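You operate a simulated robot arm through the tools that you are given. There is no shell and no other tool. Be economical: measure what you need, move in short steps, check, and stop when the job is done.

You run a simulated two-armed robot. Do the job below in one go: nothing can be reset, and whatever is moved stays where it is left.

Task
Swap the pin in hole 2 of the white plate for a silver rivet and set it.
Fine: the pin goes into the red rack; turn the red dial to the chart's value for that colour; use the red squeezer and park it again; the red valve and the other holes stay as they are.

It is judged by the outcome, as a careful person would: the job done as asked, and still so three seconds after it is handed in. It fails if anything else is knocked over, pushed out of place, dropped, spilled or broken.

Robot
Two 7-joint arms with two-finger parallel grippers on one trunk, on a base that drives. Base frame: it is fixed to the floor where the robot stands at the start and does not move with it; the origin is under the middle of the robot, x ahead of it, y to its left, z up; the surface under the hand at the start is at about z = 1050. Units: mm, degrees, N and s.
The left shoulder is at the start at [80, 131, 947], the right one opposite. With the tool pointing down near the work surface each hand reaches from about 180 to 800 mm from the robot's upright axis, wherever it stands, measured 20 degrees to its own side. Places, roughly: black pin (3x3x8 cm) [500, 0, 1100]; hole 2 of the white plate [500, 0, 1000]; hole 3 of the white plate [500, -100, 1000]; hole 4 of the white plate [500, -100, 1000]; hole 5 of the white plate [500, -200, 1000]; hole 6 of the white plate [500, -300, 1000]; rail console [300, -600, 1000]; red dial [300, -500, 1000]; red squeezer [400, 100, 1100]; red valve [300, -600, 1000]. Payload 1.57 kg a hand.
Tool frame (each hand has its own): the origin (TCP) lies between the finger pads and is the grasp point; the fingertips stand 30 mm ahead of it; z points along the fingers, y is the line along which they close. Largest opening 110 mm; finger width 24, thickness 12; the body of the gripper, 48 by 112 mm, starts 78 mm behind the TCP.
Orientation is told as [roll, pitch, yaw] about the base's x, y, z axes, in that order, counted from this pose: with the fingers straight down and closing along the base's y, the tool's x points along the base's -x, its y along +y and its z along -z.

Tools
- The arms move only by the tool send_rows. It takes "left_plan", "right_plan" or both (then of equal length, played together; a hand with none holds still); each is a list of rows, each an object of numbers (a shift or turn left out is 0, a gripper value left out holds the last): "dx", "dy", "dz": the shift along the tool's x, y, z in m; "wx", "wy", "wz": the turn, a rotation vector about the tool's x, y, z in degrees. In form: [{"dx": .., "dy": .., "dz": .., "wx": .., "wy": .., "wz": ..}, ...]. A call has 1 to 8 rows; each row is the pose to reach, as a shift and turn from the pose commanded when the call began, along the tool's axes at that moment. "left_gripper" and "right_gripper" are, for a hand that has rows, the closure in counts, from 0 (fully open) to 255 (shut), set as the call begins (left out, the last holds). Each row takes 0.2 s and may step no farther than 50 mm and 8.6 degrees from the row before; otherwise, or with a gripper value out of range, the whole call is refused. A pose out of reach is approached as far as the arm can. The call stops where the force on the tool passes 60 N (or 10 N more than at its start, if that is more) or the arm is blocked; 0.2 s more then pass. Each finger travels about 108 mm/s and halts on what it meets, pressing with about 22 N; the grip force reading is that of the motor and also rises with nothing between the fingers. The clock runs only during rows and for 0.2 s after the last one: add rows that repeat a pose to give the fingers time. It gives the time, the measured TCP pose, the force on the tool (base axes), the opening and the grip force at its end, in the units of the frame above (readings bear some noise), with the torque about the TCP (base axes, N m) and any sound that the robot's microphone picked up.
- Cameras (640 x 400 px; columns grow to the right, rows downward): "scene" is now at [-48.3, -18.7, 1438.3]; the picture's right is [-0.20, -0.98, 0.00], its down [-0.37, 0.08, -0.93] and it looks along [0.91, -0.19, -0.38] (base axes); focal length 253 px, centre (320, 200). "left" rides on the left gripper at [70, -16, -141] in its tool frame; the picture's right is [0.23, 0.97, 0.00], its down [-0.86, 0.20, -0.48] and it looks along [-0.47, 0.11, 0.88] (tool axes); focal length 222 px, centre (320, 200). "right" rides on the right gripper at [70, 16, -141] in its tool frame; the picture's right is [-0.23, 0.97, 0.00], its down [-0.86, -0.20, -0.48] and it looks along [-0.47, -0.11, 0.88] (tool axes); focal length 222 px, centre (320, 200). There is no depth. A picture from a camera that has moved, and an enlarged one, comes with that camera's place and axes in the base frame and with its lens.
- get_image(camera): a new picture of that camera. The clock stands still meanwhile.
- steer(legs): drives the robot by 1 to 6 legs, each [ahead, left, turn to the left] in mm, mm and degrees, along the robot's own axes; the way and the turn of a leg run together, so that a leg with both is an arc; at most 1500 mm and 180 degrees a leg. The arms and the cameras ride along, it lands a little off, and it stops where it bumps. It gives what a move gives.
- pan_tilt(pan, tilt): turns the head with the scene camera to pan (to the left, within 109 degrees either way) and tilt (down, from -29 to 69), counted from straight ahead of the robot. It gives what a move gives.
- enlarge(camera, box): a new picture of the part [left, top, right, bottom] of that camera's present view, enlarged. The clock stands still meanwhile.
- hand_in(): hands the job in; it is judged then, once.

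Work in short steps. Places have to be worked out from the pictures, the camera data and where the tool is seen: move nearer, look again, correct. Check each grasp and each placing, and mend what went wrong. You have 120 turns and 88 pictures in all, those below and enlarged ones among them. Open the grippers and draw the arms clear of the work before you hand the job in, unless the task says otherwise; then end with one line.

The tools are called after ">>>" as name(argument=value, ...) on one line, values as JSON. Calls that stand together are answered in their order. send_rows: Moves the arms, as the interface text tells. Its arguments: {"type":"object","properties":{"left_plan":{"type":"array","items":{"type":"object","properties":{"dx":{"type":"number"},"dy":{"type":"number"},"dz":{"type":"number"},"wx":{"type":"number"},"wy":{"type":"number"},"wz":{"type":"number"}}}},"left_gripper":{"type":"number"},"right_plan":{"type":"array","items":{"type":"object","properties":{"dx":{"type":"number"},"dy":{"type":"number"},"dz":{"type":"number"},"wx":{"type":"number"},"wy":{"type":"number"},"wz":{"type":"number"}}}},"right_gripper":{"type":"number"}},"required":[]} The other tools are called the same way: steer (legs) drives the base; pan_tilt (pan, tilt) turns the head that bears the scene camera; get_image (camera) takes a picture; enlarge (camera, box) takes an enlarged picture of a part of a camera's view; hand_in () hands the job in.

At the start:

```text
t: 0.0
left_eef_pos: [416.1, 125.2, 1395.0]
left_ee_rot: [-0.1, 0.0, 0.0]
left_ft_force: [0.1, -0.3, -0.2]
left_torque: [-0.01, -0.03, -0.03]
left_opening: 109.7
left_gripper_force: 0.0
right_eef_pos: [440.5, -260.1, 1394.5]
right_ee_rot: [-0.1, 0.0, -0.1]
right_ft_force: [0.4, 0.2, -0.2]
right_torque: [-0.02, -0.02, -0.03]
right_opening: 109.9
right_gripper_force: 0.0
robot x, y, heading: [0.2, 2.6, -0.1]
head pan, tilt: [-11.6, 22.2]
```

scene: 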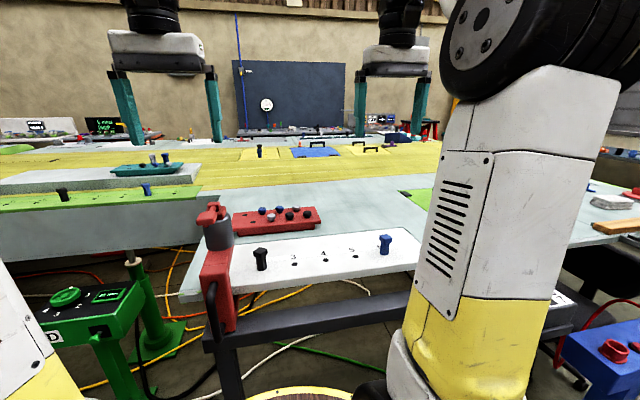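
right: 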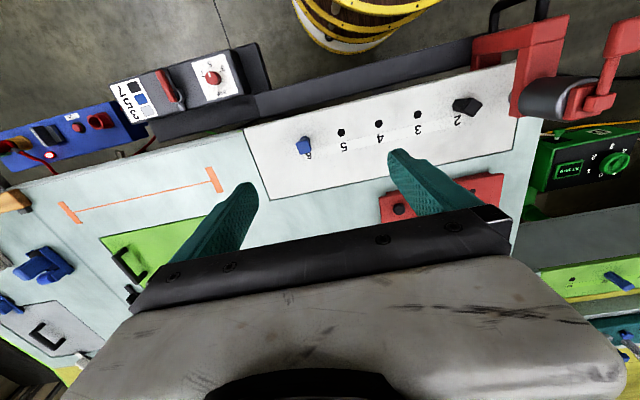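
left: 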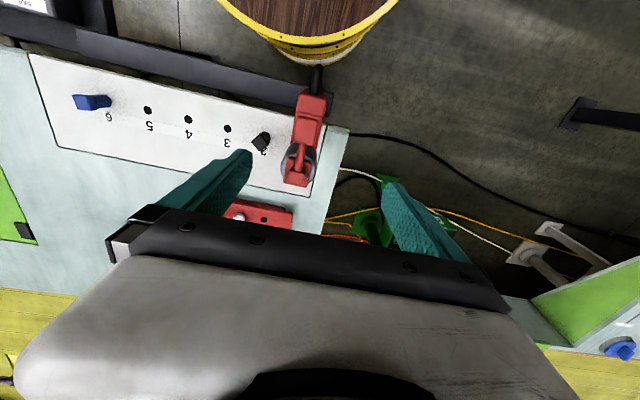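

The pictures show the white plate, red rack, red squeezer and a console with a chart and red dial. I'll enlarge these for detail.

>>> enlarge(camera="right", box=[90, 30, 270, 142])

>>> enlarge(camera="scene", box=[180, 190, 420, 340])

>>> enlarge(camera="right", box=[400, 0, 640, 150])

```text
3.56 times, centred on (180, 86) of right
camera zoom: at [370.5, -244.3, 1535.4], right [0.23, 0.97, 0.0], down [0.86, -0.2, 0.48], along [0.47, -0.11, -0.88], focal length 790 px, centre (818, 605)
```

zoom: 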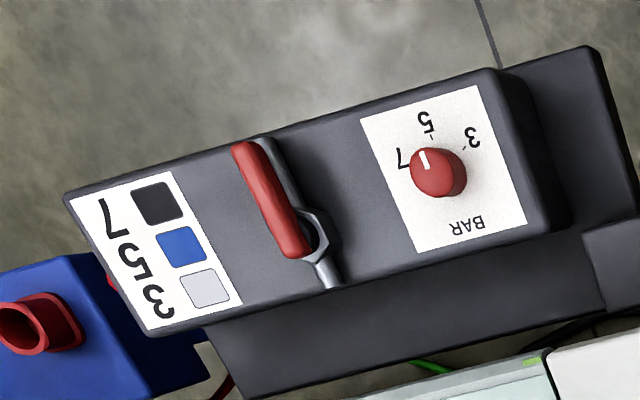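

```text
2.67 times, centred on (300, 265) of scene
camera zoom: at [-48.3, -18.7, 1438.3], right [-0.2, -0.98, 0.0], down [-0.37, 0.08, -0.93], along [0.91, -0.19, -0.38], focal length 676 px, centre (373, 27)
```

zoom: 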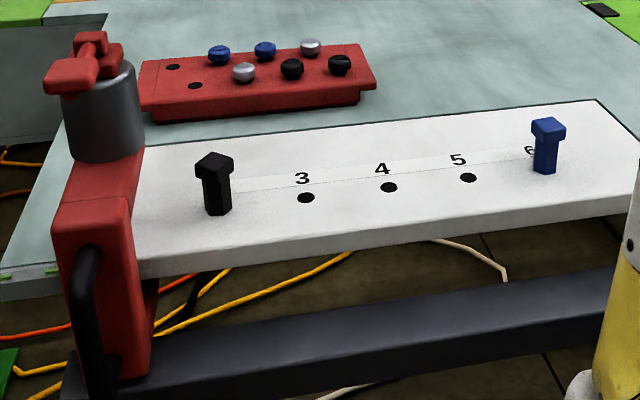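

```text
2.67 times, centred on (520, 75) of right
camera zoom: at [370.5, -244.3, 1535.4], right [0.23, 0.97, 0.0], down [0.86, -0.2, 0.48], along [0.47, -0.11, -0.88], focal length 592 px, centre (-213, 533)
```

zoom: 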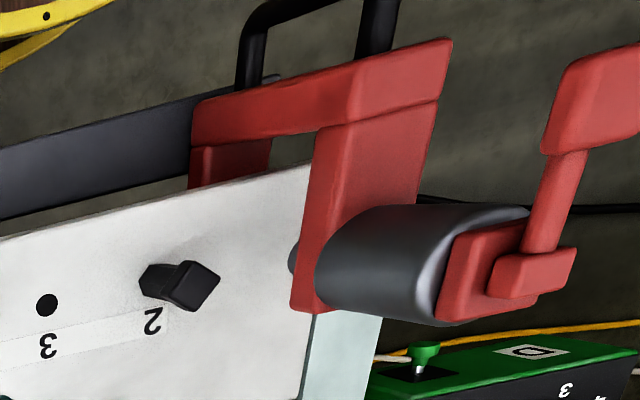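

Chart: silver = 3 bar; the dial now points between 5 and 7. I'll aim the head at the squeezer to understand how it works.

>>> pan_tilt(pan=8, tilt=40)

>>> get_image(camera="scene")

>>> enlarge(camera="left", box=[200, 60, 400, 260])

```text
t: 0.8
left_eef_pos: [414.8, 124.0, 1395.2]
left_ee_rot: [0.0, 0.0, 0.0]
left_ft_force: [0.4, 1.1, 1.0]
left_torque: [0.0, -0.03, -0.03]
left_opening: 110.2
left_gripper_force: 0.1
right_eef_pos: [441.4, -258.7, 1395.7]
right_ee_rot: [0.0, -0.1, 0.0]
right_ft_force: [-0.8, 0.3, 0.8]
right_torque: [-0.01, 0.03, 0.02]
right_opening: 110.2
right_gripper_force: 0.0
robot x, y, heading: [0.8, -0.3, -0.3]
head pan, tilt: [8.0, 40.0]
```

```text
81 pictures are left
camera scene: at [-55.0, 11.7, 1410.6], right [0.14, -0.99, 0.0], down [-0.64, -0.09, -0.77], along [0.76, 0.11, -0.64], focal length 253 px, centre (320, 200)
```

scene: 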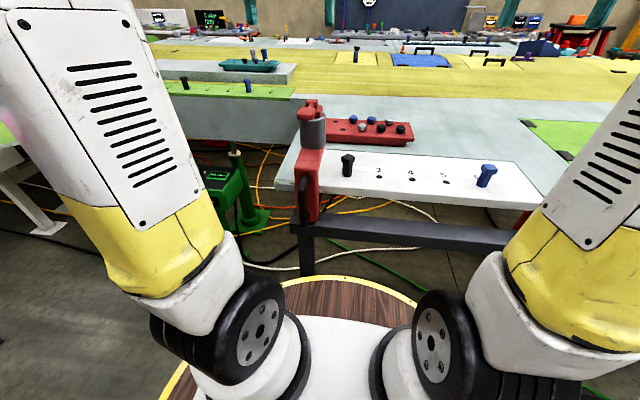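

```text
2.00 times, centred on (300, 160) of left
camera zoom: at [345.4, 108.1, 1537.6], right [-0.23, 0.97, 0.0], down [0.86, 0.2, 0.48], along [0.47, 0.11, -0.88], focal length 444 px, centre (360, 280)
```

zoom: 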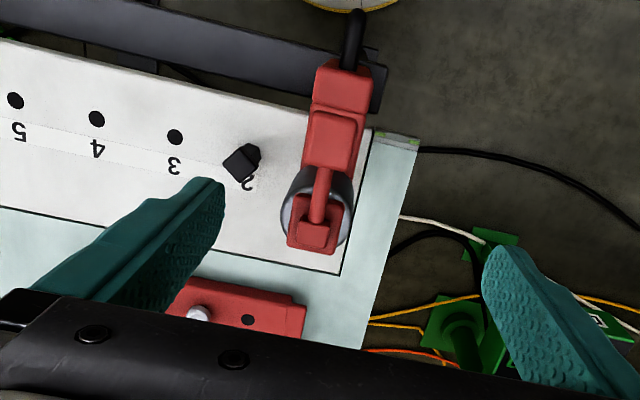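

Now a detailed look at the squeezer and the rail.

>>> enlarge(camera="scene", box=[260, 90, 420, 240])

```text
2.67 times, centred on (340, 165) of scene
camera zoom: at [-55.0, 11.7, 1410.6], right [0.14, -0.99, 0.0], down [-0.64, -0.09, -0.77], along [0.76, 0.11, -0.64], focal length 676 px, centre (267, 293)
```

zoom: 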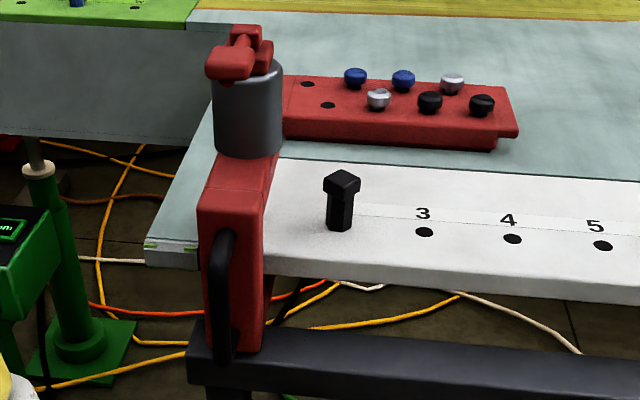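

The pin sits in hole 2 around (483, 18), with the squeezer close by on its left, so I'll grip it with the right hand turned 90° (closing along x). I move the left arm out of the way and bring the right hand above with turn.

>>> send_rows(left_plan=[{"dy": 0.02}, {"dy": 0.04}, {"dy": 0.06}, {"dy": 0.08}, {"dy": 0.1}, {"dy": 0.12}, {"dy": 0.14}, {"dy": 0.16}], right_plan=[{"wz": -8.5}, {"dy": 0.03, "wz": -17}, {"dy": 0.06, "wz": -25.5}, {"dx": -0.01, "dy": 0.1, "wz": -34}, {"dx": -0.02, "dy": 0.14, "wz": -42.5}, {"dx": -0.03, "dy": 0.18, "wz": -51}, {"dx": -0.035, "dy": 0.22, "wz": -59.5}, {"dx": -0.041, "dy": 0.26, "dz": 0.03, "wz": -68}])

>>> get_image(camera="right")

```text
refused: row 8 steps farther than a row can; nothing moved
```

```text
78 pictures are left
camera right: at [370.5, -244.3, 1535.4], right [0.23, 0.97, 0.0], down [0.86, -0.2, 0.48], along [0.47, -0.11, -0.88], focal length 222 px, centre (320, 200)
```

right: 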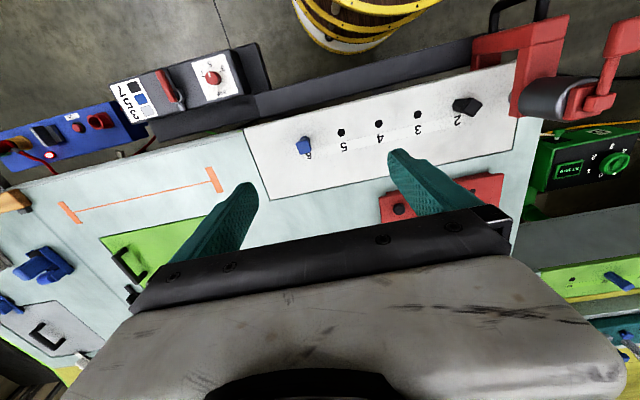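

Row 8 was a hair too long; I shorten the descent step.

>>> send_rows(left_plan=[{"dy": 0.02}, {"dy": 0.04}, {"dy": 0.06}, {"dy": 0.08}, {"dy": 0.1}, {"dy": 0.12}, {"dy": 0.14}, {"dy": 0.16}], right_plan=[{"wz": -8.5}, {"dy": 0.03, "wz": -17}, {"dy": 0.06, "wz": -25.5}, {"dx": -0.01, "dy": 0.1, "wz": -34}, {"dx": -0.02, "dy": 0.14, "wz": -42.5}, {"dx": -0.03, "dy": 0.18, "wz": -51}, {"dx": -0.035, "dy": 0.22, "wz": -59.5}, {"dx": -0.041, "dy": 0.26, "dz": 0.02, "wz": -68}])

>>> get_image(camera="right")

```text
t: 2.6
left_eef_pos: [414.6, 284.5, 1394.3]
left_ee_rot: [0.0, 0.0, -0.1]
left_ft_force: [0.1, -0.1, 0.0]
left_torque: [0.06, -0.03, -0.01]
left_opening: 109.8
left_gripper_force: 0.2
right_eef_pos: [482.6, 0.0, 1374.7]
right_ee_rot: [0.0, -0.1, 68.1]
right_ft_force: [-0.3, -0.5, 0.2]
right_torque: [0.04, -0.03, 0.0]
right_opening: 109.7
right_gripper_force: 0.0
robot x, y, heading: [1.1, 2.5, -0.0]
head pan, tilt: [8.0, 40.0]
```

```text
77 pictures are left
camera right: at [441.0, -59.9, 1515.9], right [-0.82, 0.57, 0.0], down [0.5, 0.72, 0.48], along [0.27, 0.39, -0.88], focal length 222 px, centre (320, 200)
```

right: 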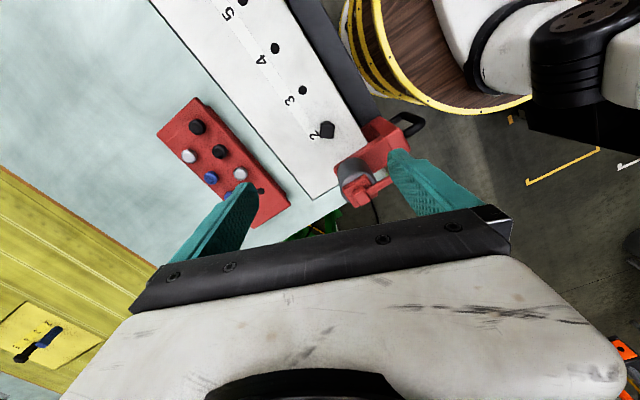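

A good overhead view; enlarge the pin and the rack.

>>> enlarge(camera="right", box=[270, 70, 430, 220])

>>> enlarge(camera="right", box=[140, 80, 300, 240])

```text
2.67 times, centred on (350, 145) of right
camera zoom: at [441.0, -59.9, 1515.9], right [-0.82, 0.57, 0.0], down [0.5, 0.72, 0.48], along [0.27, 0.39, -0.88], focal length 592 px, centre (240, 347)
```

zoom: 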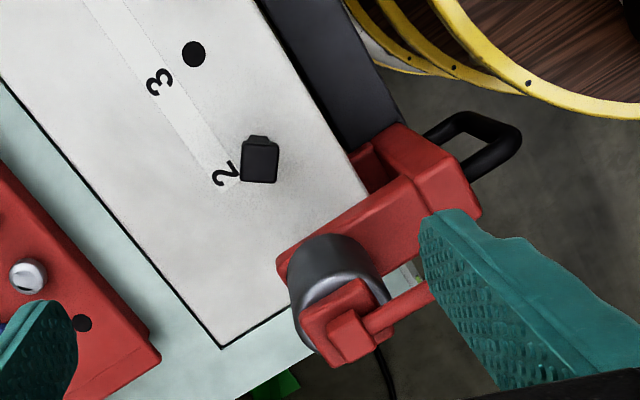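

```text
2.50 times, centred on (220, 160) of right
camera zoom: at [441.0, -59.9, 1515.9], right [-0.82, 0.57, 0.0], down [0.5, 0.72, 0.48], along [0.27, 0.39, -0.88], focal length 555 px, centre (570, 300)
```

zoom: 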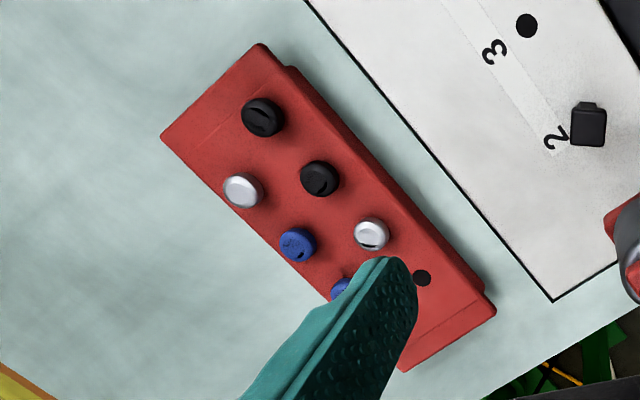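

Head is square, ~25 mm, rotated ~45°, head top about z 1093 at (479, 17). I turn the right hand to yaw 47, go above it, partly closing the fingers, and look again.

>>> send_rows(right_plan=[{"dx": -0.005, "dy": 0.003, "dz": 0.03, "wz": 7}, {"dx": -0.01, "dy": 0.006, "dz": 0.06, "wz": 14}, {"dx": -0.015, "dy": 0.009, "dz": 0.1, "wz": 21}, {"dx": -0.015, "dy": 0.009, "dz": 0.135, "wz": 21}], right_gripper=110)

>>> get_image(camera="right")

```text
t: 3.6
left_eef_pos: [415.6, 285.0, 1394.9]
left_ee_rot: [-0.1, 0.0, 0.0]
left_ft_force: [0.7, -1.3, -0.1]
left_torque: [0.02, -0.01, -0.03]
left_opening: 109.9
left_gripper_force: 0.0
right_eef_pos: [479.8, 17.3, 1241.4]
right_ee_rot: [0.0, -0.1, 46.9]
right_ft_force: [0.5, 0.4, -0.9]
right_torque: [-0.02, 0.0, 0.03]
right_opening: 62.4
right_gripper_force: 0.2
robot x, y, heading: [-4.9, -2.5, -0.3]
head pan, tilt: [8.0, 40.0]
```

```text
74 pictures are left
camera right: at [419.6, -23.3, 1380.7], right [-0.56, 0.83, 0.0], down [0.73, 0.49, 0.48], along [0.4, 0.27, -0.88], focal length 222 px, centre (320, 200)
```

right: 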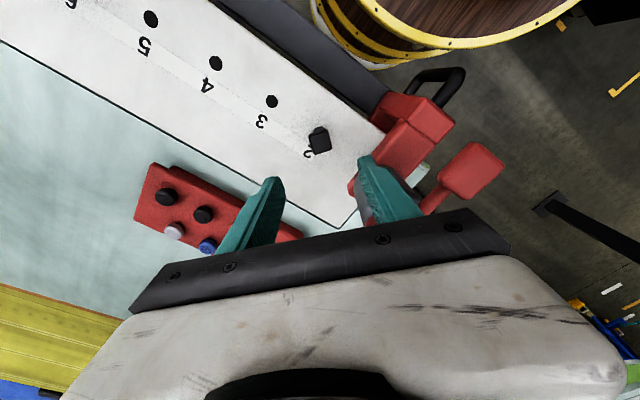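

Zoom on the head to verify yaw and centring.

>>> enlarge(camera="right", box=[260, 90, 400, 190])

```text
4.00 times, centred on (330, 140) of right
camera zoom: at [419.6, -23.3, 1380.7], right [-0.56, 0.83, 0.0], down [0.73, 0.49, 0.48], along [0.4, 0.27, -0.88], focal length 888 px, centre (280, 440)
```

zoom: 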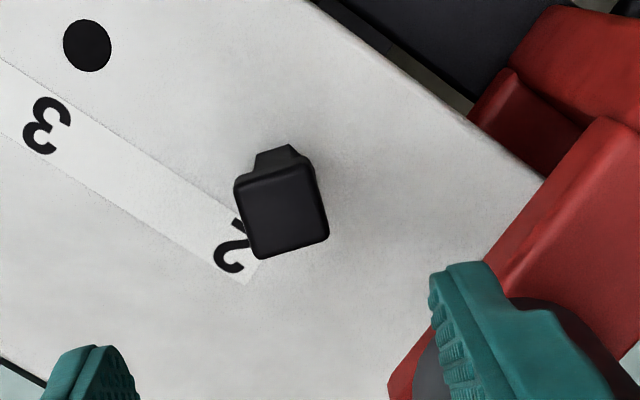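

Head yaw ≈ 50.5°, centre ≈ (480, 19). I trim the yaw and descend to z ≈ 1087 in steps.

>>> send_rows(right_plan=[{"dx": -0.0015, "dy": 0.0007, "dz": 0.04, "wz": -3.5}, {"dx": -0.0015, "dy": 0.0007, "dz": 0.08, "wz": -3.5}, {"dx": -0.0015, "dy": 0.0007, "dz": 0.11, "wz": -3.5}, {"dx": -0.0015, "dy": 0.0007, "dz": 0.13, "wz": -3.5}, {"dx": -0.0015, "dy": 0.0007, "dz": 0.145, "wz": -3.5}, {"dx": -0.0015, "dy": 0.0007, "dz": 0.154, "wz": -3.5}])

>>> get_image(camera="right")

>>> enlarge(camera="scene", box=[260, 70, 440, 240])

```text
t: 5.0
left_eef_pos: [415.2, 284.9, 1393.5]
left_ee_rot: [-0.1, 0.0, 0.0]
left_ft_force: [-0.2, -0.2, 0.2]
left_torque: [-0.02, -0.01, 0.02]
left_opening: 110.0
left_gripper_force: 0.0
right_eef_pos: [478.6, 19.7, 1086.1]
right_ee_rot: [0.0, 0.0, 50.5]
right_ft_force: [0.9, 0.7, -0.2]
right_torque: [0.0, -0.01, 0.03]
right_opening: 62.5
right_gripper_force: 0.0
robot x, y, heading: [-1.5, 2.1, 0.2]
head pan, tilt: [8.0, 40.0]
```

```text
72 pictures are left
camera right: at [421.5, -25.3, 1226.7], right [-0.61, 0.79, 0.0], down [0.7, 0.53, 0.48], along [0.38, 0.29, -0.88], focal length 222 px, centre (320, 200)
```

right: 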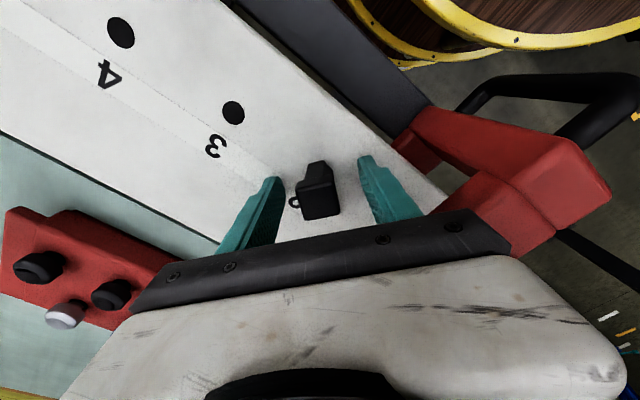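

```text
2.35 times, centred on (350, 155) of scene
camera zoom: at [-55.0, 11.8, 1410.6], right [0.14, -0.99, 0.0], down [-0.64, -0.09, -0.77], along [0.76, 0.11, -0.64], focal length 596 px, centre (249, 306)
```

zoom: 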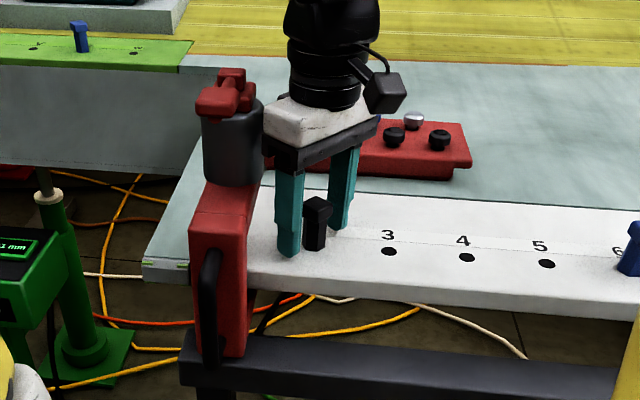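

Fingers straddle the head and are clear of the squeezer. I close.

>>> send_rows(right_plan=[{}, {}, {}, {}], right_gripper=255)

```text
t: 6.0
left_eef_pos: [415.8, 285.8, 1394.6]
left_ee_rot: [0.0, 0.0, -0.1]
left_ft_force: [0.4, 0.2, 0.3]
left_torque: [0.01, 0.02, -0.01]
left_opening: 110.0
left_gripper_force: 0.0
right_eef_pos: [480.3, 18.2, 1086.1]
right_ee_rot: [0.0, 0.1, 50.5]
right_ft_force: [0.2, 0.3, -0.3]
right_torque: [0.02, -0.01, 0.02]
right_opening: 25.4
right_gripper_force: 22.2
robot x, y, heading: [-2.1, -0.3, -0.2]
head pan, tilt: [8.0, 40.0]
```

Gripped at 25 mm. I lift straight up slowly.

>>> send_rows(right_plan=[{"dz": -0.01}, {"dz": -0.025}, {"dz": -0.05}, {"dz": -0.08}, {"dz": -0.11}, {"dz": -0.14}])

>>> get_image(camera="scene")

>>> get_image(camera="right")

```text
t: 7.4
left_eef_pos: [414.8, 285.0, 1394.6]
left_ee_rot: [0.0, 0.0, 0.0]
left_ft_force: [1.0, 0.5, 1.1]
left_torque: [-0.01, 0.0, -0.03]
left_opening: 110.0
left_gripper_force: 0.0
right_eef_pos: [479.3, 18.8, 1227.1]
right_ee_rot: [0.0, 0.0, 50.4]
right_ft_force: [0.0, -0.3, -0.8]
right_torque: [0.0, 0.04, 0.03]
right_opening: 25.5
right_gripper_force: 21.9
robot x, y, heading: [2.0, -4.1, -0.2]
head pan, tilt: [8.0, 40.0]
```

```text
70 pictures are left
camera scene: at [-54.9, 11.8, 1410.6], right [0.14, -0.99, 0.0], down [-0.64, -0.09, -0.77], along [0.76, 0.11, -0.64], focal length 253 px, centre (320, 200)
```

scene: 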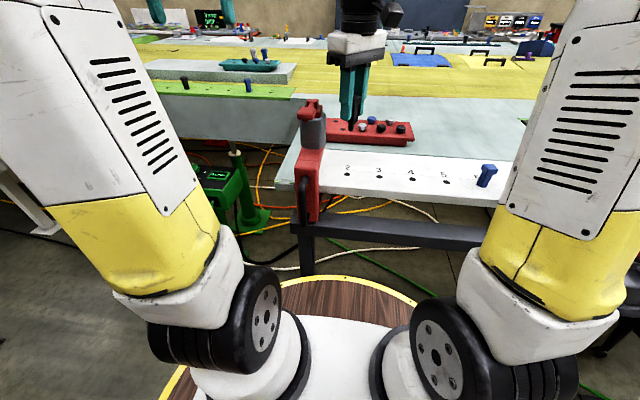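

```text
69 pictures are left
camera right: at [422.3, -25.7, 1366.7], right [-0.61, 0.79, 0.0], down [0.7, 0.53, 0.48], along [0.38, 0.29, -0.88], focal length 222 px, centre (320, 200)
```

right: 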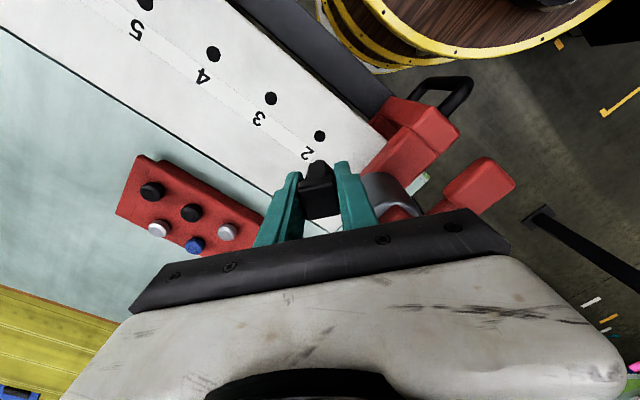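

Pin out cleanly; hole 2 lies at (478.6, 17.6), and the pin tip hangs ~58 mm below TCP. I carry it above the rack's front empty hole.

>>> send_rows(right_plan=[{"dx": -0.0285, "dy": -0.027}, {"dx": -0.057, "dy": -0.054}, {"dx": -0.0855, "dy": -0.081}, {"dx": -0.114, "dy": -0.108}, {"dx": -0.1425, "dy": -0.1353}, {"dx": -0.1425, "dy": -0.1353, "dz": 0.03}])

>>> get_image(camera="right")

>>> enlarge(camera="scene", box=[290, 50, 450, 160])

```text
t: 8.8
left_eef_pos: [416.6, 284.8, 1393.1]
left_ee_rot: [0.1, -0.1, 0.0]
left_ft_force: [0.1, -0.2, 0.3]
left_torque: [0.0, 0.03, 0.0]
left_opening: 109.7
left_gripper_force: 0.0
right_eef_pos: [675.7, 43.2, 1195.3]
right_ee_rot: [0.0, 0.1, 50.4]
right_ft_force: [1.1, -0.7, -1.6]
right_torque: [0.0, 0.01, -0.01]
right_opening: 25.3
right_gripper_force: 21.8
robot x, y, heading: [3.1, 3.5, 0.0]
head pan, tilt: [8.0, 40.0]
```

```text
68 pictures are left
camera right: at [618.4, -0.8, 1336.4], right [-0.61, 0.79, 0.0], down [0.7, 0.53, 0.48], along [0.38, 0.29, -0.88], focal length 222 px, centre (320, 200)
```

right: 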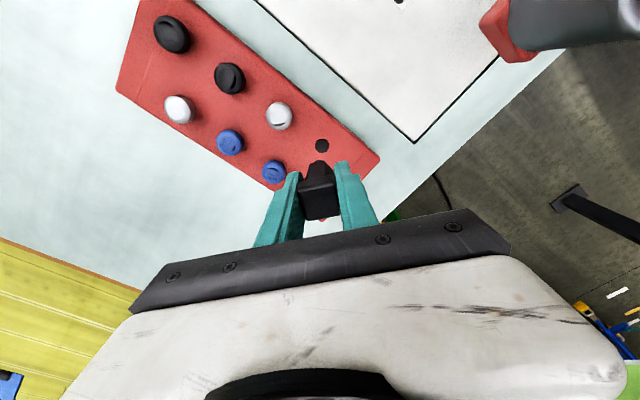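

```text
3.64 times, centred on (370, 105) of scene
camera zoom: at [-54.8, 12.0, 1410.6], right [0.14, -0.99, 0.0], down [-0.64, -0.09, -0.77], along [0.76, 0.11, -0.64], focal length 922 px, centre (138, 546)
```

zoom: 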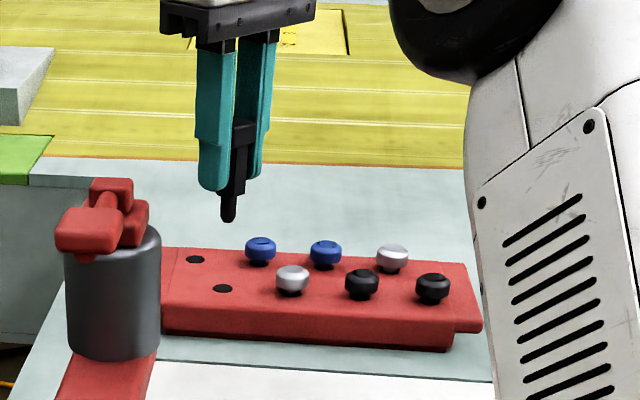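

Triangulated: rack hole ≈ (672, 43), rack top z ≈ 1075. I descend until the tip is ~10 mm above and re-check.

>>> send_rows(right_plan=[{"dx": 0.0025, "dy": 0.0031, "dz": 0.015}, {"dx": 0.0025, "dy": 0.0031, "dz": 0.03}, {"dx": 0.0025, "dy": 0.0031, "dz": 0.048}])

>>> enlarge(camera="right", box=[240, 90, 400, 230])

>>> enlarge(camera="scene", box=[310, 70, 410, 150])

```text
t: 9.6
left_eef_pos: [414.7, 284.3, 1394.4]
left_ee_rot: [0.0, 0.0, 0.0]
left_ft_force: [0.1, -0.2, -0.7]
left_torque: [0.01, -0.02, 0.0]
left_opening: 109.9
left_gripper_force: 0.1
right_eef_pos: [672.2, 42.7, 1148.1]
right_ee_rot: [0.0, 0.0, 50.5]
right_ft_force: [0.2, 0.7, -0.2]
right_torque: [-0.02, 0.03, -0.02]
right_opening: 25.3
right_gripper_force: 22.3
robot x, y, heading: [1.7, -1.2, 0.0]
head pan, tilt: [8.0, 40.0]
```

```text
2.86 times, centred on (320, 160) of right
camera zoom: at [613.3, -1.0, 1288.7], right [-0.61, 0.79, 0.0], down [0.7, 0.53, 0.48], along [0.38, 0.29, -0.88], focal length 635 px, centre (320, 314)
```

zoom: 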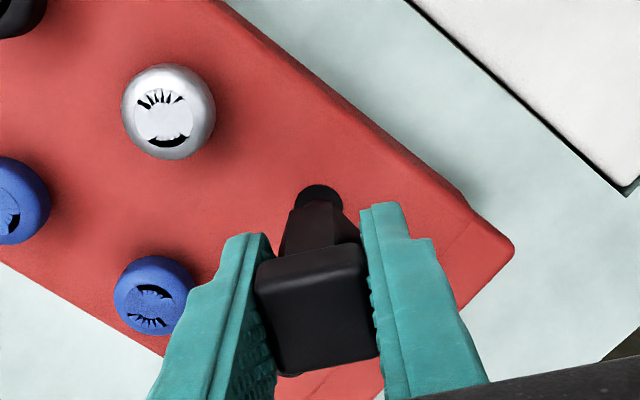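

```text
5.00 times, centred on (360, 110) of scene
camera zoom: at [-55.0, 11.8, 1410.6], right [0.14, -0.99, 0.0], down [-0.64, -0.09, -0.77], along [0.76, 0.11, -0.64], focal length 1267 px, centre (120, 650)
```

zoom: 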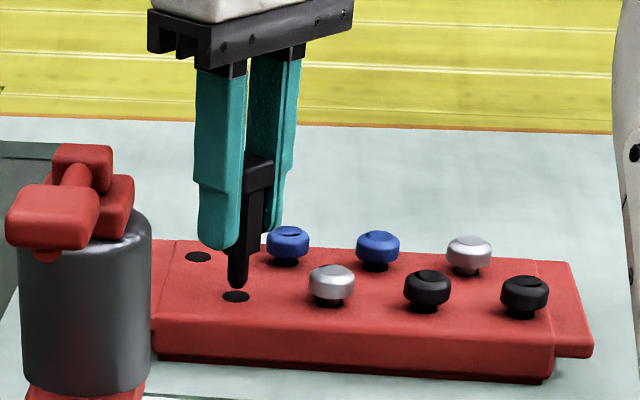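

Alignment matches to within a millimetre or two in both views. I descend gently and watch force.

>>> send_rows(right_plan=[{"dz": 0.006}, {"dz": 0.012}, {"dz": 0.018}, {"dz": 0.024}])

>>> enlarge(camera="scene", box=[310, 70, 410, 150])

```text
t: 10.6
left_eef_pos: [414.8, 284.2, 1395.7]
left_ee_rot: [0.0, -0.1, 0.0]
left_ft_force: [0.2, -0.4, 0.2]
left_torque: [0.03, 0.06, -0.02]
left_opening: 110.1
left_gripper_force: 0.0
right_eef_pos: [672.7, 42.9, 1124.8]
right_ee_rot: [0.1, -0.1, 50.5]
right_ft_force: [0.1, -0.6, -0.2]
right_torque: [0.0, 0.01, -0.01]
right_opening: 25.4
right_gripper_force: 22.0
robot x, y, heading: [0.4, 2.3, 0.0]
head pan, tilt: [8.0, 40.0]
```

```text
5.00 times, centred on (360, 110) of scene
camera zoom: at [-54.9, 11.8, 1410.6], right [0.14, -0.99, 0.0], down [-0.64, -0.09, -0.77], along [0.76, 0.11, -0.64], focal length 1267 px, centre (120, 650)
```

zoom: 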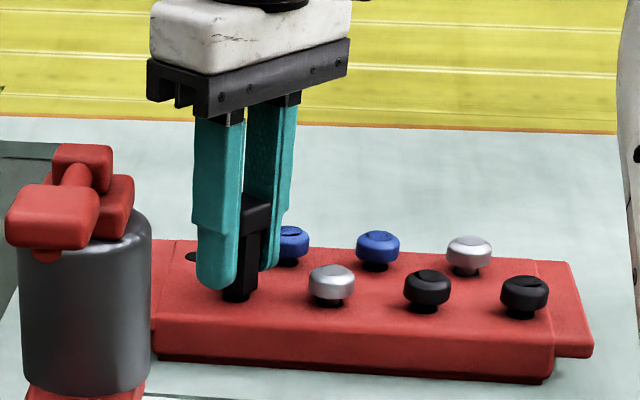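

It went in with no force. Lower further to the seat (expected TCP z ≈ 1116).

>>> send_rows(right_plan=[{"dz": 0.003}, {"dz": 0.006}, {"dz": 0.008}, {"dz": 0.01}])

>>> enlarge(camera="scene", box=[310, 70, 410, 150])

```text
t: 11.6
left_eef_pos: [414.7, 284.1, 1394.1]
left_ee_rot: [0.0, 0.0, 0.0]
left_ft_force: [0.6, -0.2, 0.0]
left_torque: [-0.04, 0.0, -0.02]
left_opening: 110.0
left_gripper_force: 0.1
right_eef_pos: [670.9, 44.4, 1115.1]
right_ee_rot: [-0.1, -0.2, 50.4]
right_ft_force: [-0.7, 0.3, 16.3]
right_torque: [0.01, 0.01, -0.07]
right_opening: 25.1
right_gripper_force: 22.2
robot x, y, heading: [-2.0, -2.0, -0.0]
head pan, tilt: [8.0, 40.0]
```

```text
5.00 times, centred on (360, 110) of scene
camera zoom: at [-55.5, 11.8, 1410.5], right [0.14, -0.99, 0.0], down [-0.64, -0.09, -0.77], along [0.76, 0.11, -0.64], focal length 1267 px, centre (120, 650)
```

zoom: 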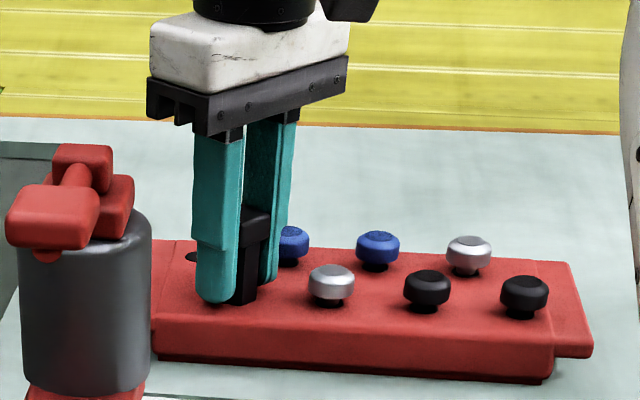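

Seated (16 N). Release to ~45 mm opening and rise.

>>> send_rows(right_plan=[{"dz": -0.001}, {"dz": -0.001}, {"dz": -0.001}, {"dz": -0.02}, {"dz": -0.05}, {"dz": -0.09}], right_gripper=145)

>>> get_image(camera="right")

>>> enlarge(camera="scene", box=[310, 70, 410, 150])

```text
t: 13.0
left_eef_pos: [415.3, 284.5, 1395.4]
left_ee_rot: [0.1, 0.0, 0.0]
left_ft_force: [0.4, 0.2, -0.1]
left_torque: [-0.01, 0.01, 0.01]
left_opening: 110.0
left_gripper_force: 0.1
right_eef_pos: [670.8, 43.6, 1202.9]
right_ee_rot: [0.0, 0.0, 50.5]
right_ft_force: [0.7, -0.2, 0.0]
right_torque: [0.0, 0.0, 0.0]
right_opening: 47.4
right_gripper_force: 0.0
robot x, y, heading: [-1.9, 0.3, -0.0]
head pan, tilt: [8.0, 40.0]
```

```text
62 pictures are left
camera right: at [613.0, -1.3, 1344.1], right [-0.61, 0.79, 0.0], down [0.7, 0.53, 0.48], along [0.38, 0.29, -0.88], focal length 222 px, centre (320, 200)
```

right: 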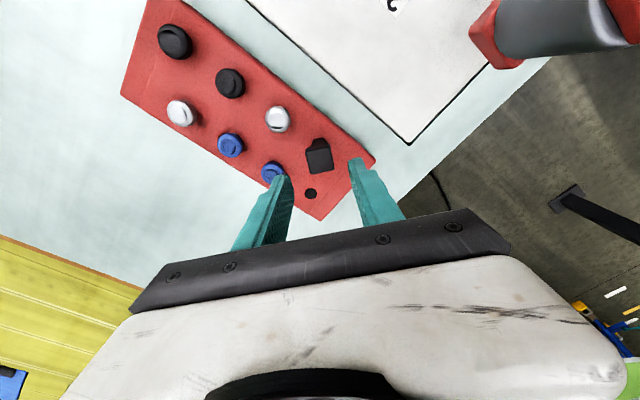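

```text
5.00 times, centred on (360, 110) of scene
camera zoom: at [-54.8, 11.8, 1410.6], right [0.14, -0.99, 0.0], down [-0.64, -0.09, -0.77], along [0.76, 0.11, -0.64], focal length 1267 px, centre (120, 650)
```

zoom: 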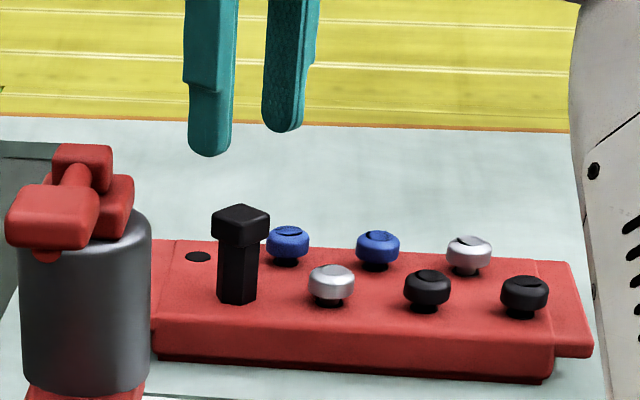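

The pin stands seated in the rack. Front silver rivet is at ≈ (670.5, −14.5); I move above it with the fingers a bit wider.

>>> send_rows(right_plan=[{"dx": 0.0225, "dy": -0.0185}, {"dx": 0.045, "dy": -0.037}, {"dx": 0.045, "dy": -0.037, "dz": 0.035}], right_gripper=125)

>>> get_image(camera="right")

>>> enlarge(camera="scene", box=[310, 70, 410, 150])

```text
t: 13.8
left_eef_pos: [415.4, 284.0, 1396.0]
left_ee_rot: [0.1, 0.1, 0.0]
left_ft_force: [-0.3, 0.5, -0.3]
left_torque: [0.0, 0.0, -0.01]
left_opening: 110.0
left_gripper_force: 0.1
right_eef_pos: [671.1, -15.0, 1169.4]
right_ee_rot: [0.1, 0.1, 50.6]
right_ft_force: [0.2, -0.7, -0.1]
right_torque: [-0.01, 0.0, -0.02]
right_opening: 56.3
right_gripper_force: 0.0
robot x, y, heading: [1.5, -2.7, -0.1]
head pan, tilt: [8.0, 40.0]
```

```text
60 pictures are left
camera right: at [613.0, -59.6, 1309.8], right [-0.61, 0.79, 0.0], down [0.7, 0.53, 0.48], along [0.38, 0.29, -0.88], focal length 222 px, centre (320, 200)
```

right: 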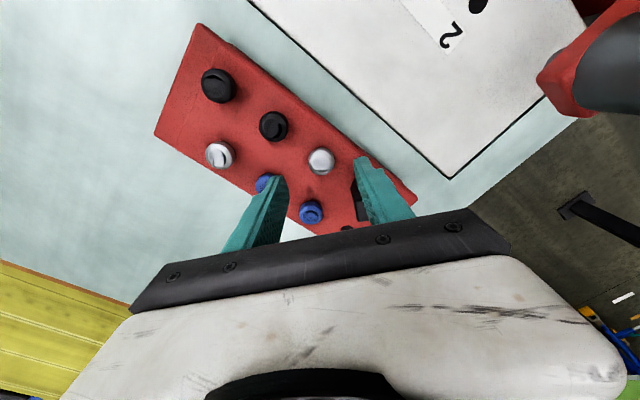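

```text
5.00 times, centred on (360, 110) of scene
camera zoom: at [-55.1, 11.7, 1410.6], right [0.14, -0.99, 0.0], down [-0.64, -0.09, -0.77], along [0.76, 0.11, -0.64], focal length 1267 px, centre (120, 650)
```

zoom: 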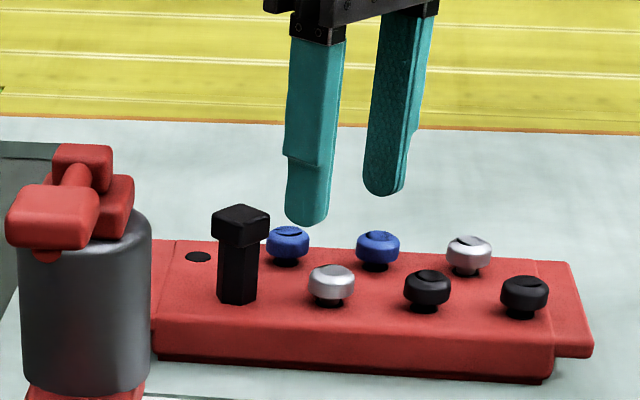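

Centred on the rivet. Descend with fingertips stopping just above the rack top.

>>> send_rows(right_plan=[{"dz": 0.025}, {"dz": 0.045}, {"dz": 0.055}, {"dz": 0.059}])

>>> enlarge(camera="scene", box=[310, 70, 410, 150])

>>> enlarge(camera="right", box=[200, 100, 440, 240])

```text
t: 14.8
left_eef_pos: [414.3, 285.3, 1394.6]
left_ee_rot: [0.0, 0.0, 0.1]
left_ft_force: [-0.2, 0.6, -0.4]
left_torque: [0.01, -0.01, 0.04]
left_opening: 109.8
left_gripper_force: 0.1
right_eef_pos: [671.5, -14.2, 1111.9]
right_ee_rot: [-0.1, -0.2, 50.4]
right_ft_force: [-0.2, -0.8, 17.3]
right_torque: [0.16, 0.55, 0.15]
right_opening: 55.9
right_gripper_force: 0.1
robot x, y, heading: [0.2, -2.4, 0.0]
head pan, tilt: [8.0, 40.0]
```

```text
5.00 times, centred on (360, 110) of scene
camera zoom: at [-55.5, 11.7, 1410.5], right [0.14, -0.99, 0.0], down [-0.64, -0.09, -0.77], along [0.76, 0.11, -0.64], focal length 1267 px, centre (120, 650)
```

zoom: 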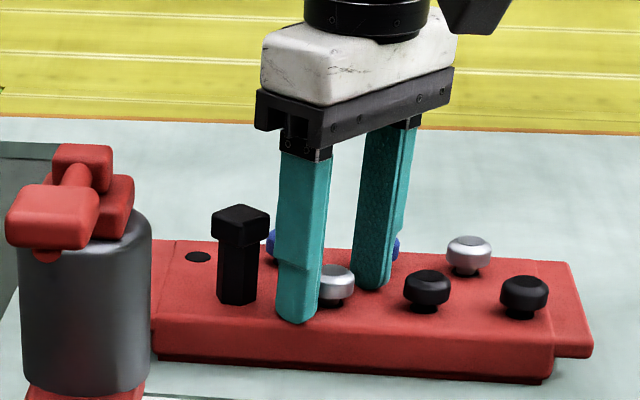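

```text
2.67 times, centred on (320, 170) of right
camera zoom: at [612.6, -59.3, 1252.3], right [-0.61, 0.79, 0.0], down [0.7, 0.53, 0.48], along [0.38, 0.29, -0.88], focal length 592 px, centre (320, 280)
```

zoom: 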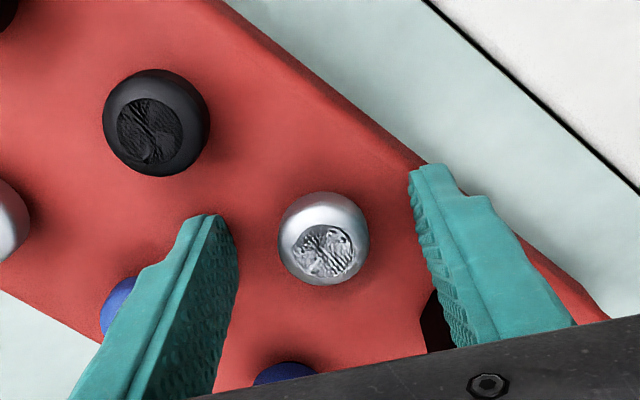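

Touched the rack top lightly (tip at ~1081); lift 3 mm and close on the head.

>>> send_rows(right_plan=[{"dz": -0.004}])

>>> send_rows(right_plan=[{}, {}, {}], right_gripper=255)

>>> enlarge(camera="scene", box=[310, 70, 410, 150])

```text
t: 15.2
left_eef_pos: [415.3, 284.1, 1394.1]
left_ee_rot: [0.1, 0.0, 0.1]
left_ft_force: [0.0, 0.1, 0.4]
left_torque: [-0.01, 0.01, -0.02]
left_opening: 109.7
left_gripper_force: 0.0
right_eef_pos: [671.3, -13.6, 1112.2]
right_ee_rot: [0.1, 0.2, 50.5]
right_ft_force: [0.5, -0.3, 1.0]
right_torque: [0.03, 0.02, 0.0]
right_opening: 56.0
right_gripper_force: 0.1
robot x, y, heading: [2.6, 2.4, 0.0]
head pan, tilt: [8.0, 40.0]
```

```text
t: 16.0
left_eef_pos: [415.6, 284.8, 1395.6]
left_ee_rot: [0.0, 0.0, 0.0]
left_ft_force: [0.6, -0.5, 0.7]
left_torque: [0.0, -0.03, -0.04]
left_opening: 109.9
left_gripper_force: 0.2
right_eef_pos: [670.8, -15.3, 1113.6]
right_ee_rot: [0.0, 0.0, 50.5]
right_ft_force: [0.0, -0.5, -0.1]
right_torque: [-0.01, 0.01, 0.0]
right_opening: 25.2
right_gripper_force: 21.8
robot x, y, heading: [1.7, 1.5, -0.0]
head pan, tilt: [8.0, 40.0]
```

```text
5.00 times, centred on (360, 110) of scene
camera zoom: at [-54.9, 11.8, 1410.6], right [0.14, -0.99, 0.0], down [-0.64, -0.09, -0.77], along [0.76, 0.11, -0.64], focal length 1267 px, centre (120, 650)
```

zoom: 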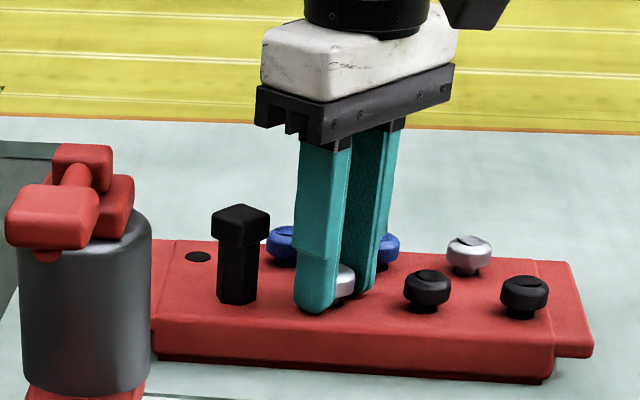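

Head gripped at 25 mm. Lift and inspect the shank.

>>> send_rows(right_plan=[{"dz": -0.01}, {"dz": -0.03}, {"dz": -0.06}, {"dz": -0.1}])

>>> enlarge(camera="scene", box=[310, 50, 410, 130])

```text
t: 17.0
left_eef_pos: [415.7, 284.7, 1394.2]
left_ee_rot: [0.0, 0.0, 0.0]
left_ft_force: [-0.8, 0.1, -0.5]
left_torque: [-0.01, 0.04, 0.01]
left_opening: 109.9
left_gripper_force: 0.0
right_eef_pos: [671.2, -15.4, 1212.8]
right_ee_rot: [0.0, 0.1, 50.5]
right_ft_force: [0.3, -1.3, -1.3]
right_torque: [0.02, 0.0, 0.02]
right_opening: 25.4
right_gripper_force: 22.0
robot x, y, heading: [2.5, 0.1, -0.2]
head pan, tilt: [8.0, 40.0]
```

```text
5.00 times, centred on (360, 90) of scene
camera zoom: at [-54.8, 11.7, 1410.6], right [0.14, -0.99, 0.0], down [-0.64, -0.09, -0.77], along [0.76, 0.11, -0.64], focal length 1267 px, centre (120, 750)
```

zoom: 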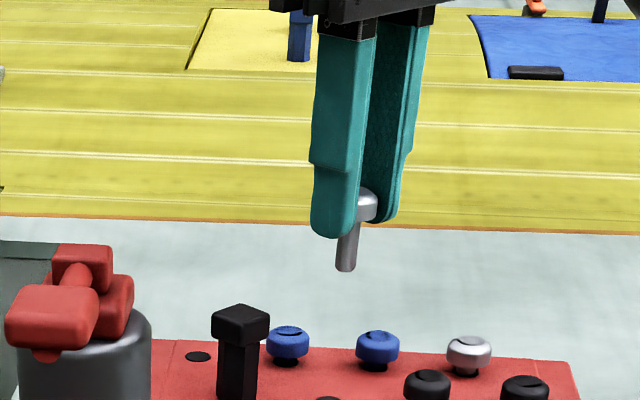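

Rivet is held straight, shank tip ~48 mm below TCP. Carry it to above hole 2.

>>> send_rows(right_plan=[{"dx": 0.02, "dy": 0.035}, {"dx": 0.04, "dy": 0.07}, {"dx": 0.06, "dy": 0.105}, {"dx": 0.08, "dy": 0.14}, {"dx": 0.097, "dy": 0.169}, {"dx": 0.097, "dy": 0.169, "dz": 0.04}, {"dx": 0.097, "dy": 0.169, "dz": 0.07}])

>>> enlarge(camera="right", box=[240, 80, 400, 220])

>>> enlarge(camera="scene", box=[300, 100, 420, 200])

```text
t: 18.6
left_eef_pos: [414.1, 286.0, 1394.4]
left_ee_rot: [0.0, 0.0, 0.0]
left_ft_force: [-0.4, 0.3, -0.1]
left_torque: [0.0, -0.02, -0.03]
left_opening: 110.0
left_gripper_force: 0.2
right_eef_pos: [479.9, 17.2, 1144.8]
right_ee_rot: [0.0, 0.1, 50.5]
right_ft_force: [-0.9, 1.1, 0.4]
right_torque: [0.0, -0.01, 0.02]
right_opening: 25.4
right_gripper_force: 22.0
robot x, y, heading: [0.9, 0.4, 0.0]
head pan, tilt: [8.0, 40.0]
```

```text
2.86 times, centred on (320, 150) of right
camera zoom: at [421.6, -27.2, 1284.5], right [-0.61, 0.79, 0.0], down [0.7, 0.53, 0.48], along [0.38, 0.29, -0.88], focal length 635 px, centre (320, 343)
```

zoom: 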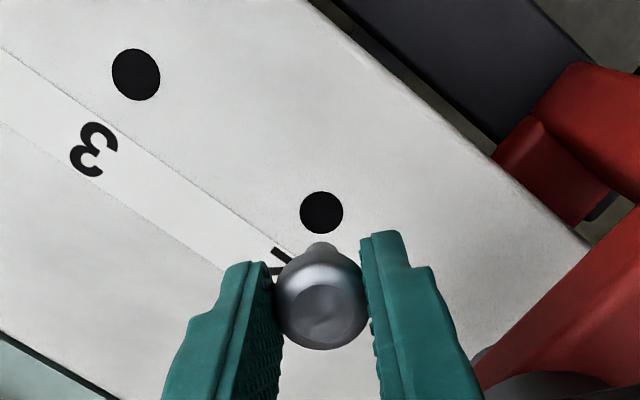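

```text
4.00 times, centred on (360, 150) of scene
camera zoom: at [-55.2, 11.7, 1410.5], right [0.14, -0.99, 0.0], down [-0.64, -0.09, -0.77], along [0.76, 0.11, -0.64], focal length 1014 px, centre (160, 400)
```

zoom: 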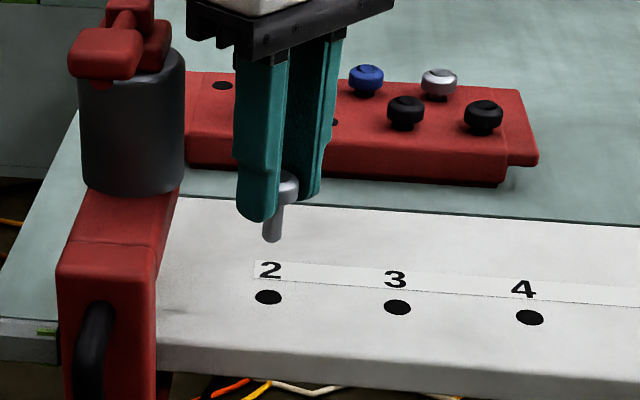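

Hole and axis coincide within ~1 mm. Descend until tip is just above the hole and check.

>>> send_rows(right_plan=[{"dz": 0.02}, {"dz": 0.035}, {"dz": 0.044}])

>>> enlarge(camera="right", box=[270, 110, 370, 200])

>>> enlarge(camera="scene", box=[310, 130, 390, 200])

```text
t: 19.4
left_eef_pos: [414.9, 284.4, 1394.1]
left_ee_rot: [0.0, 0.0, 0.0]
left_ft_force: [0.5, 0.5, -0.3]
left_torque: [0.0, -0.01, -0.03]
left_opening: 110.3
left_gripper_force: 0.2
right_eef_pos: [478.1, 17.0, 1100.1]
right_ee_rot: [0.0, 0.1, 50.6]
right_ft_force: [-0.4, 0.2, -1.2]
right_torque: [0.01, 0.02, -0.01]
right_opening: 25.6
right_gripper_force: 22.1
robot x, y, heading: [0.0, 3.5, 0.3]
head pan, tilt: [8.0, 40.0]
```

```text
4.44 times, centred on (320, 155) of right
camera zoom: at [420.8, -26.8, 1240.2], right [-0.61, 0.79, 0.0], down [0.7, 0.53, 0.48], along [0.38, 0.29, -0.88], focal length 987 px, centre (320, 400)
```

zoom: 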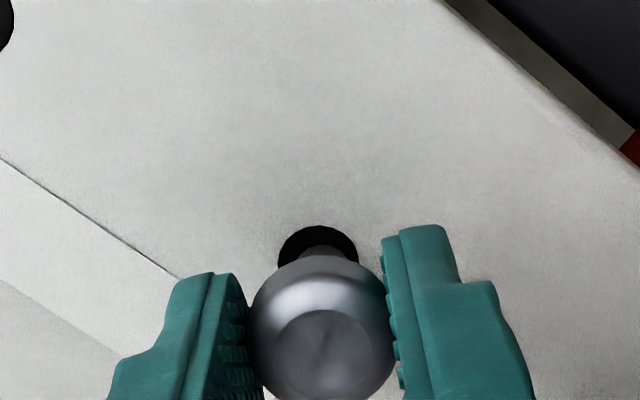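

```text
5.71 times, centred on (350, 165) of scene
camera zoom: at [-55.0, 11.8, 1410.6], right [0.14, -0.99, 0.0], down [-0.64, -0.09, -0.77], along [0.76, 0.11, -0.64], focal length 1448 px, centre (149, 400)
```

zoom: 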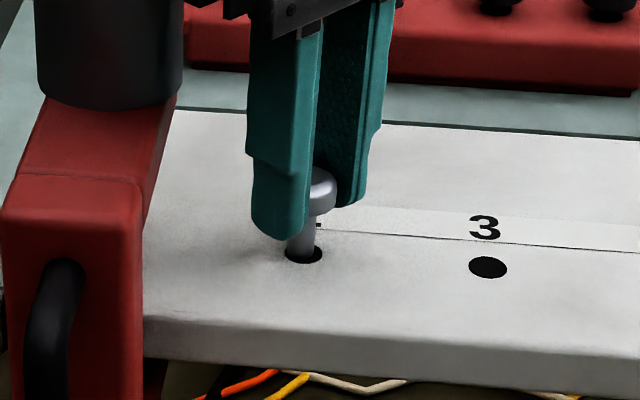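

Tip is entering the hole. Lower gently.

>>> send_rows(right_plan=[{"dz": 0.006}, {"dz": 0.011}, {"dz": 0.015}, {"dz": 0.018}])

>>> enlarge(camera="scene", box=[310, 130, 390, 200])

```text
t: 20.4
left_eef_pos: [415.3, 284.7, 1394.5]
left_ee_rot: [-0.1, 0.0, -0.1]
left_ft_force: [0.5, 0.6, -0.3]
left_torque: [0.02, 0.03, -0.01]
left_opening: 110.0
left_gripper_force: 0.1
right_eef_pos: [479.5, 16.2, 1081.6]
right_ee_rot: [0.0, 0.0, 50.5]
right_ft_force: [0.3, -0.5, -0.6]
right_torque: [-0.01, 0.01, -0.01]
right_opening: 25.7
right_gripper_force: 22.1
robot x, y, heading: [-1.2, 0.8, -0.0]
head pan, tilt: [8.0, 40.0]
```

```text
5.71 times, centred on (350, 165) of scene
camera zoom: at [-55.0, 11.8, 1410.6], right [0.14, -0.99, 0.0], down [-0.64, -0.09, -0.77], along [0.76, 0.11, -0.64], focal length 1448 px, centre (149, 400)
```

zoom: 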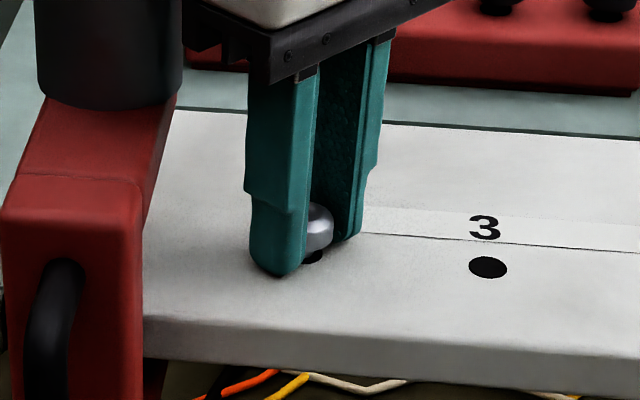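

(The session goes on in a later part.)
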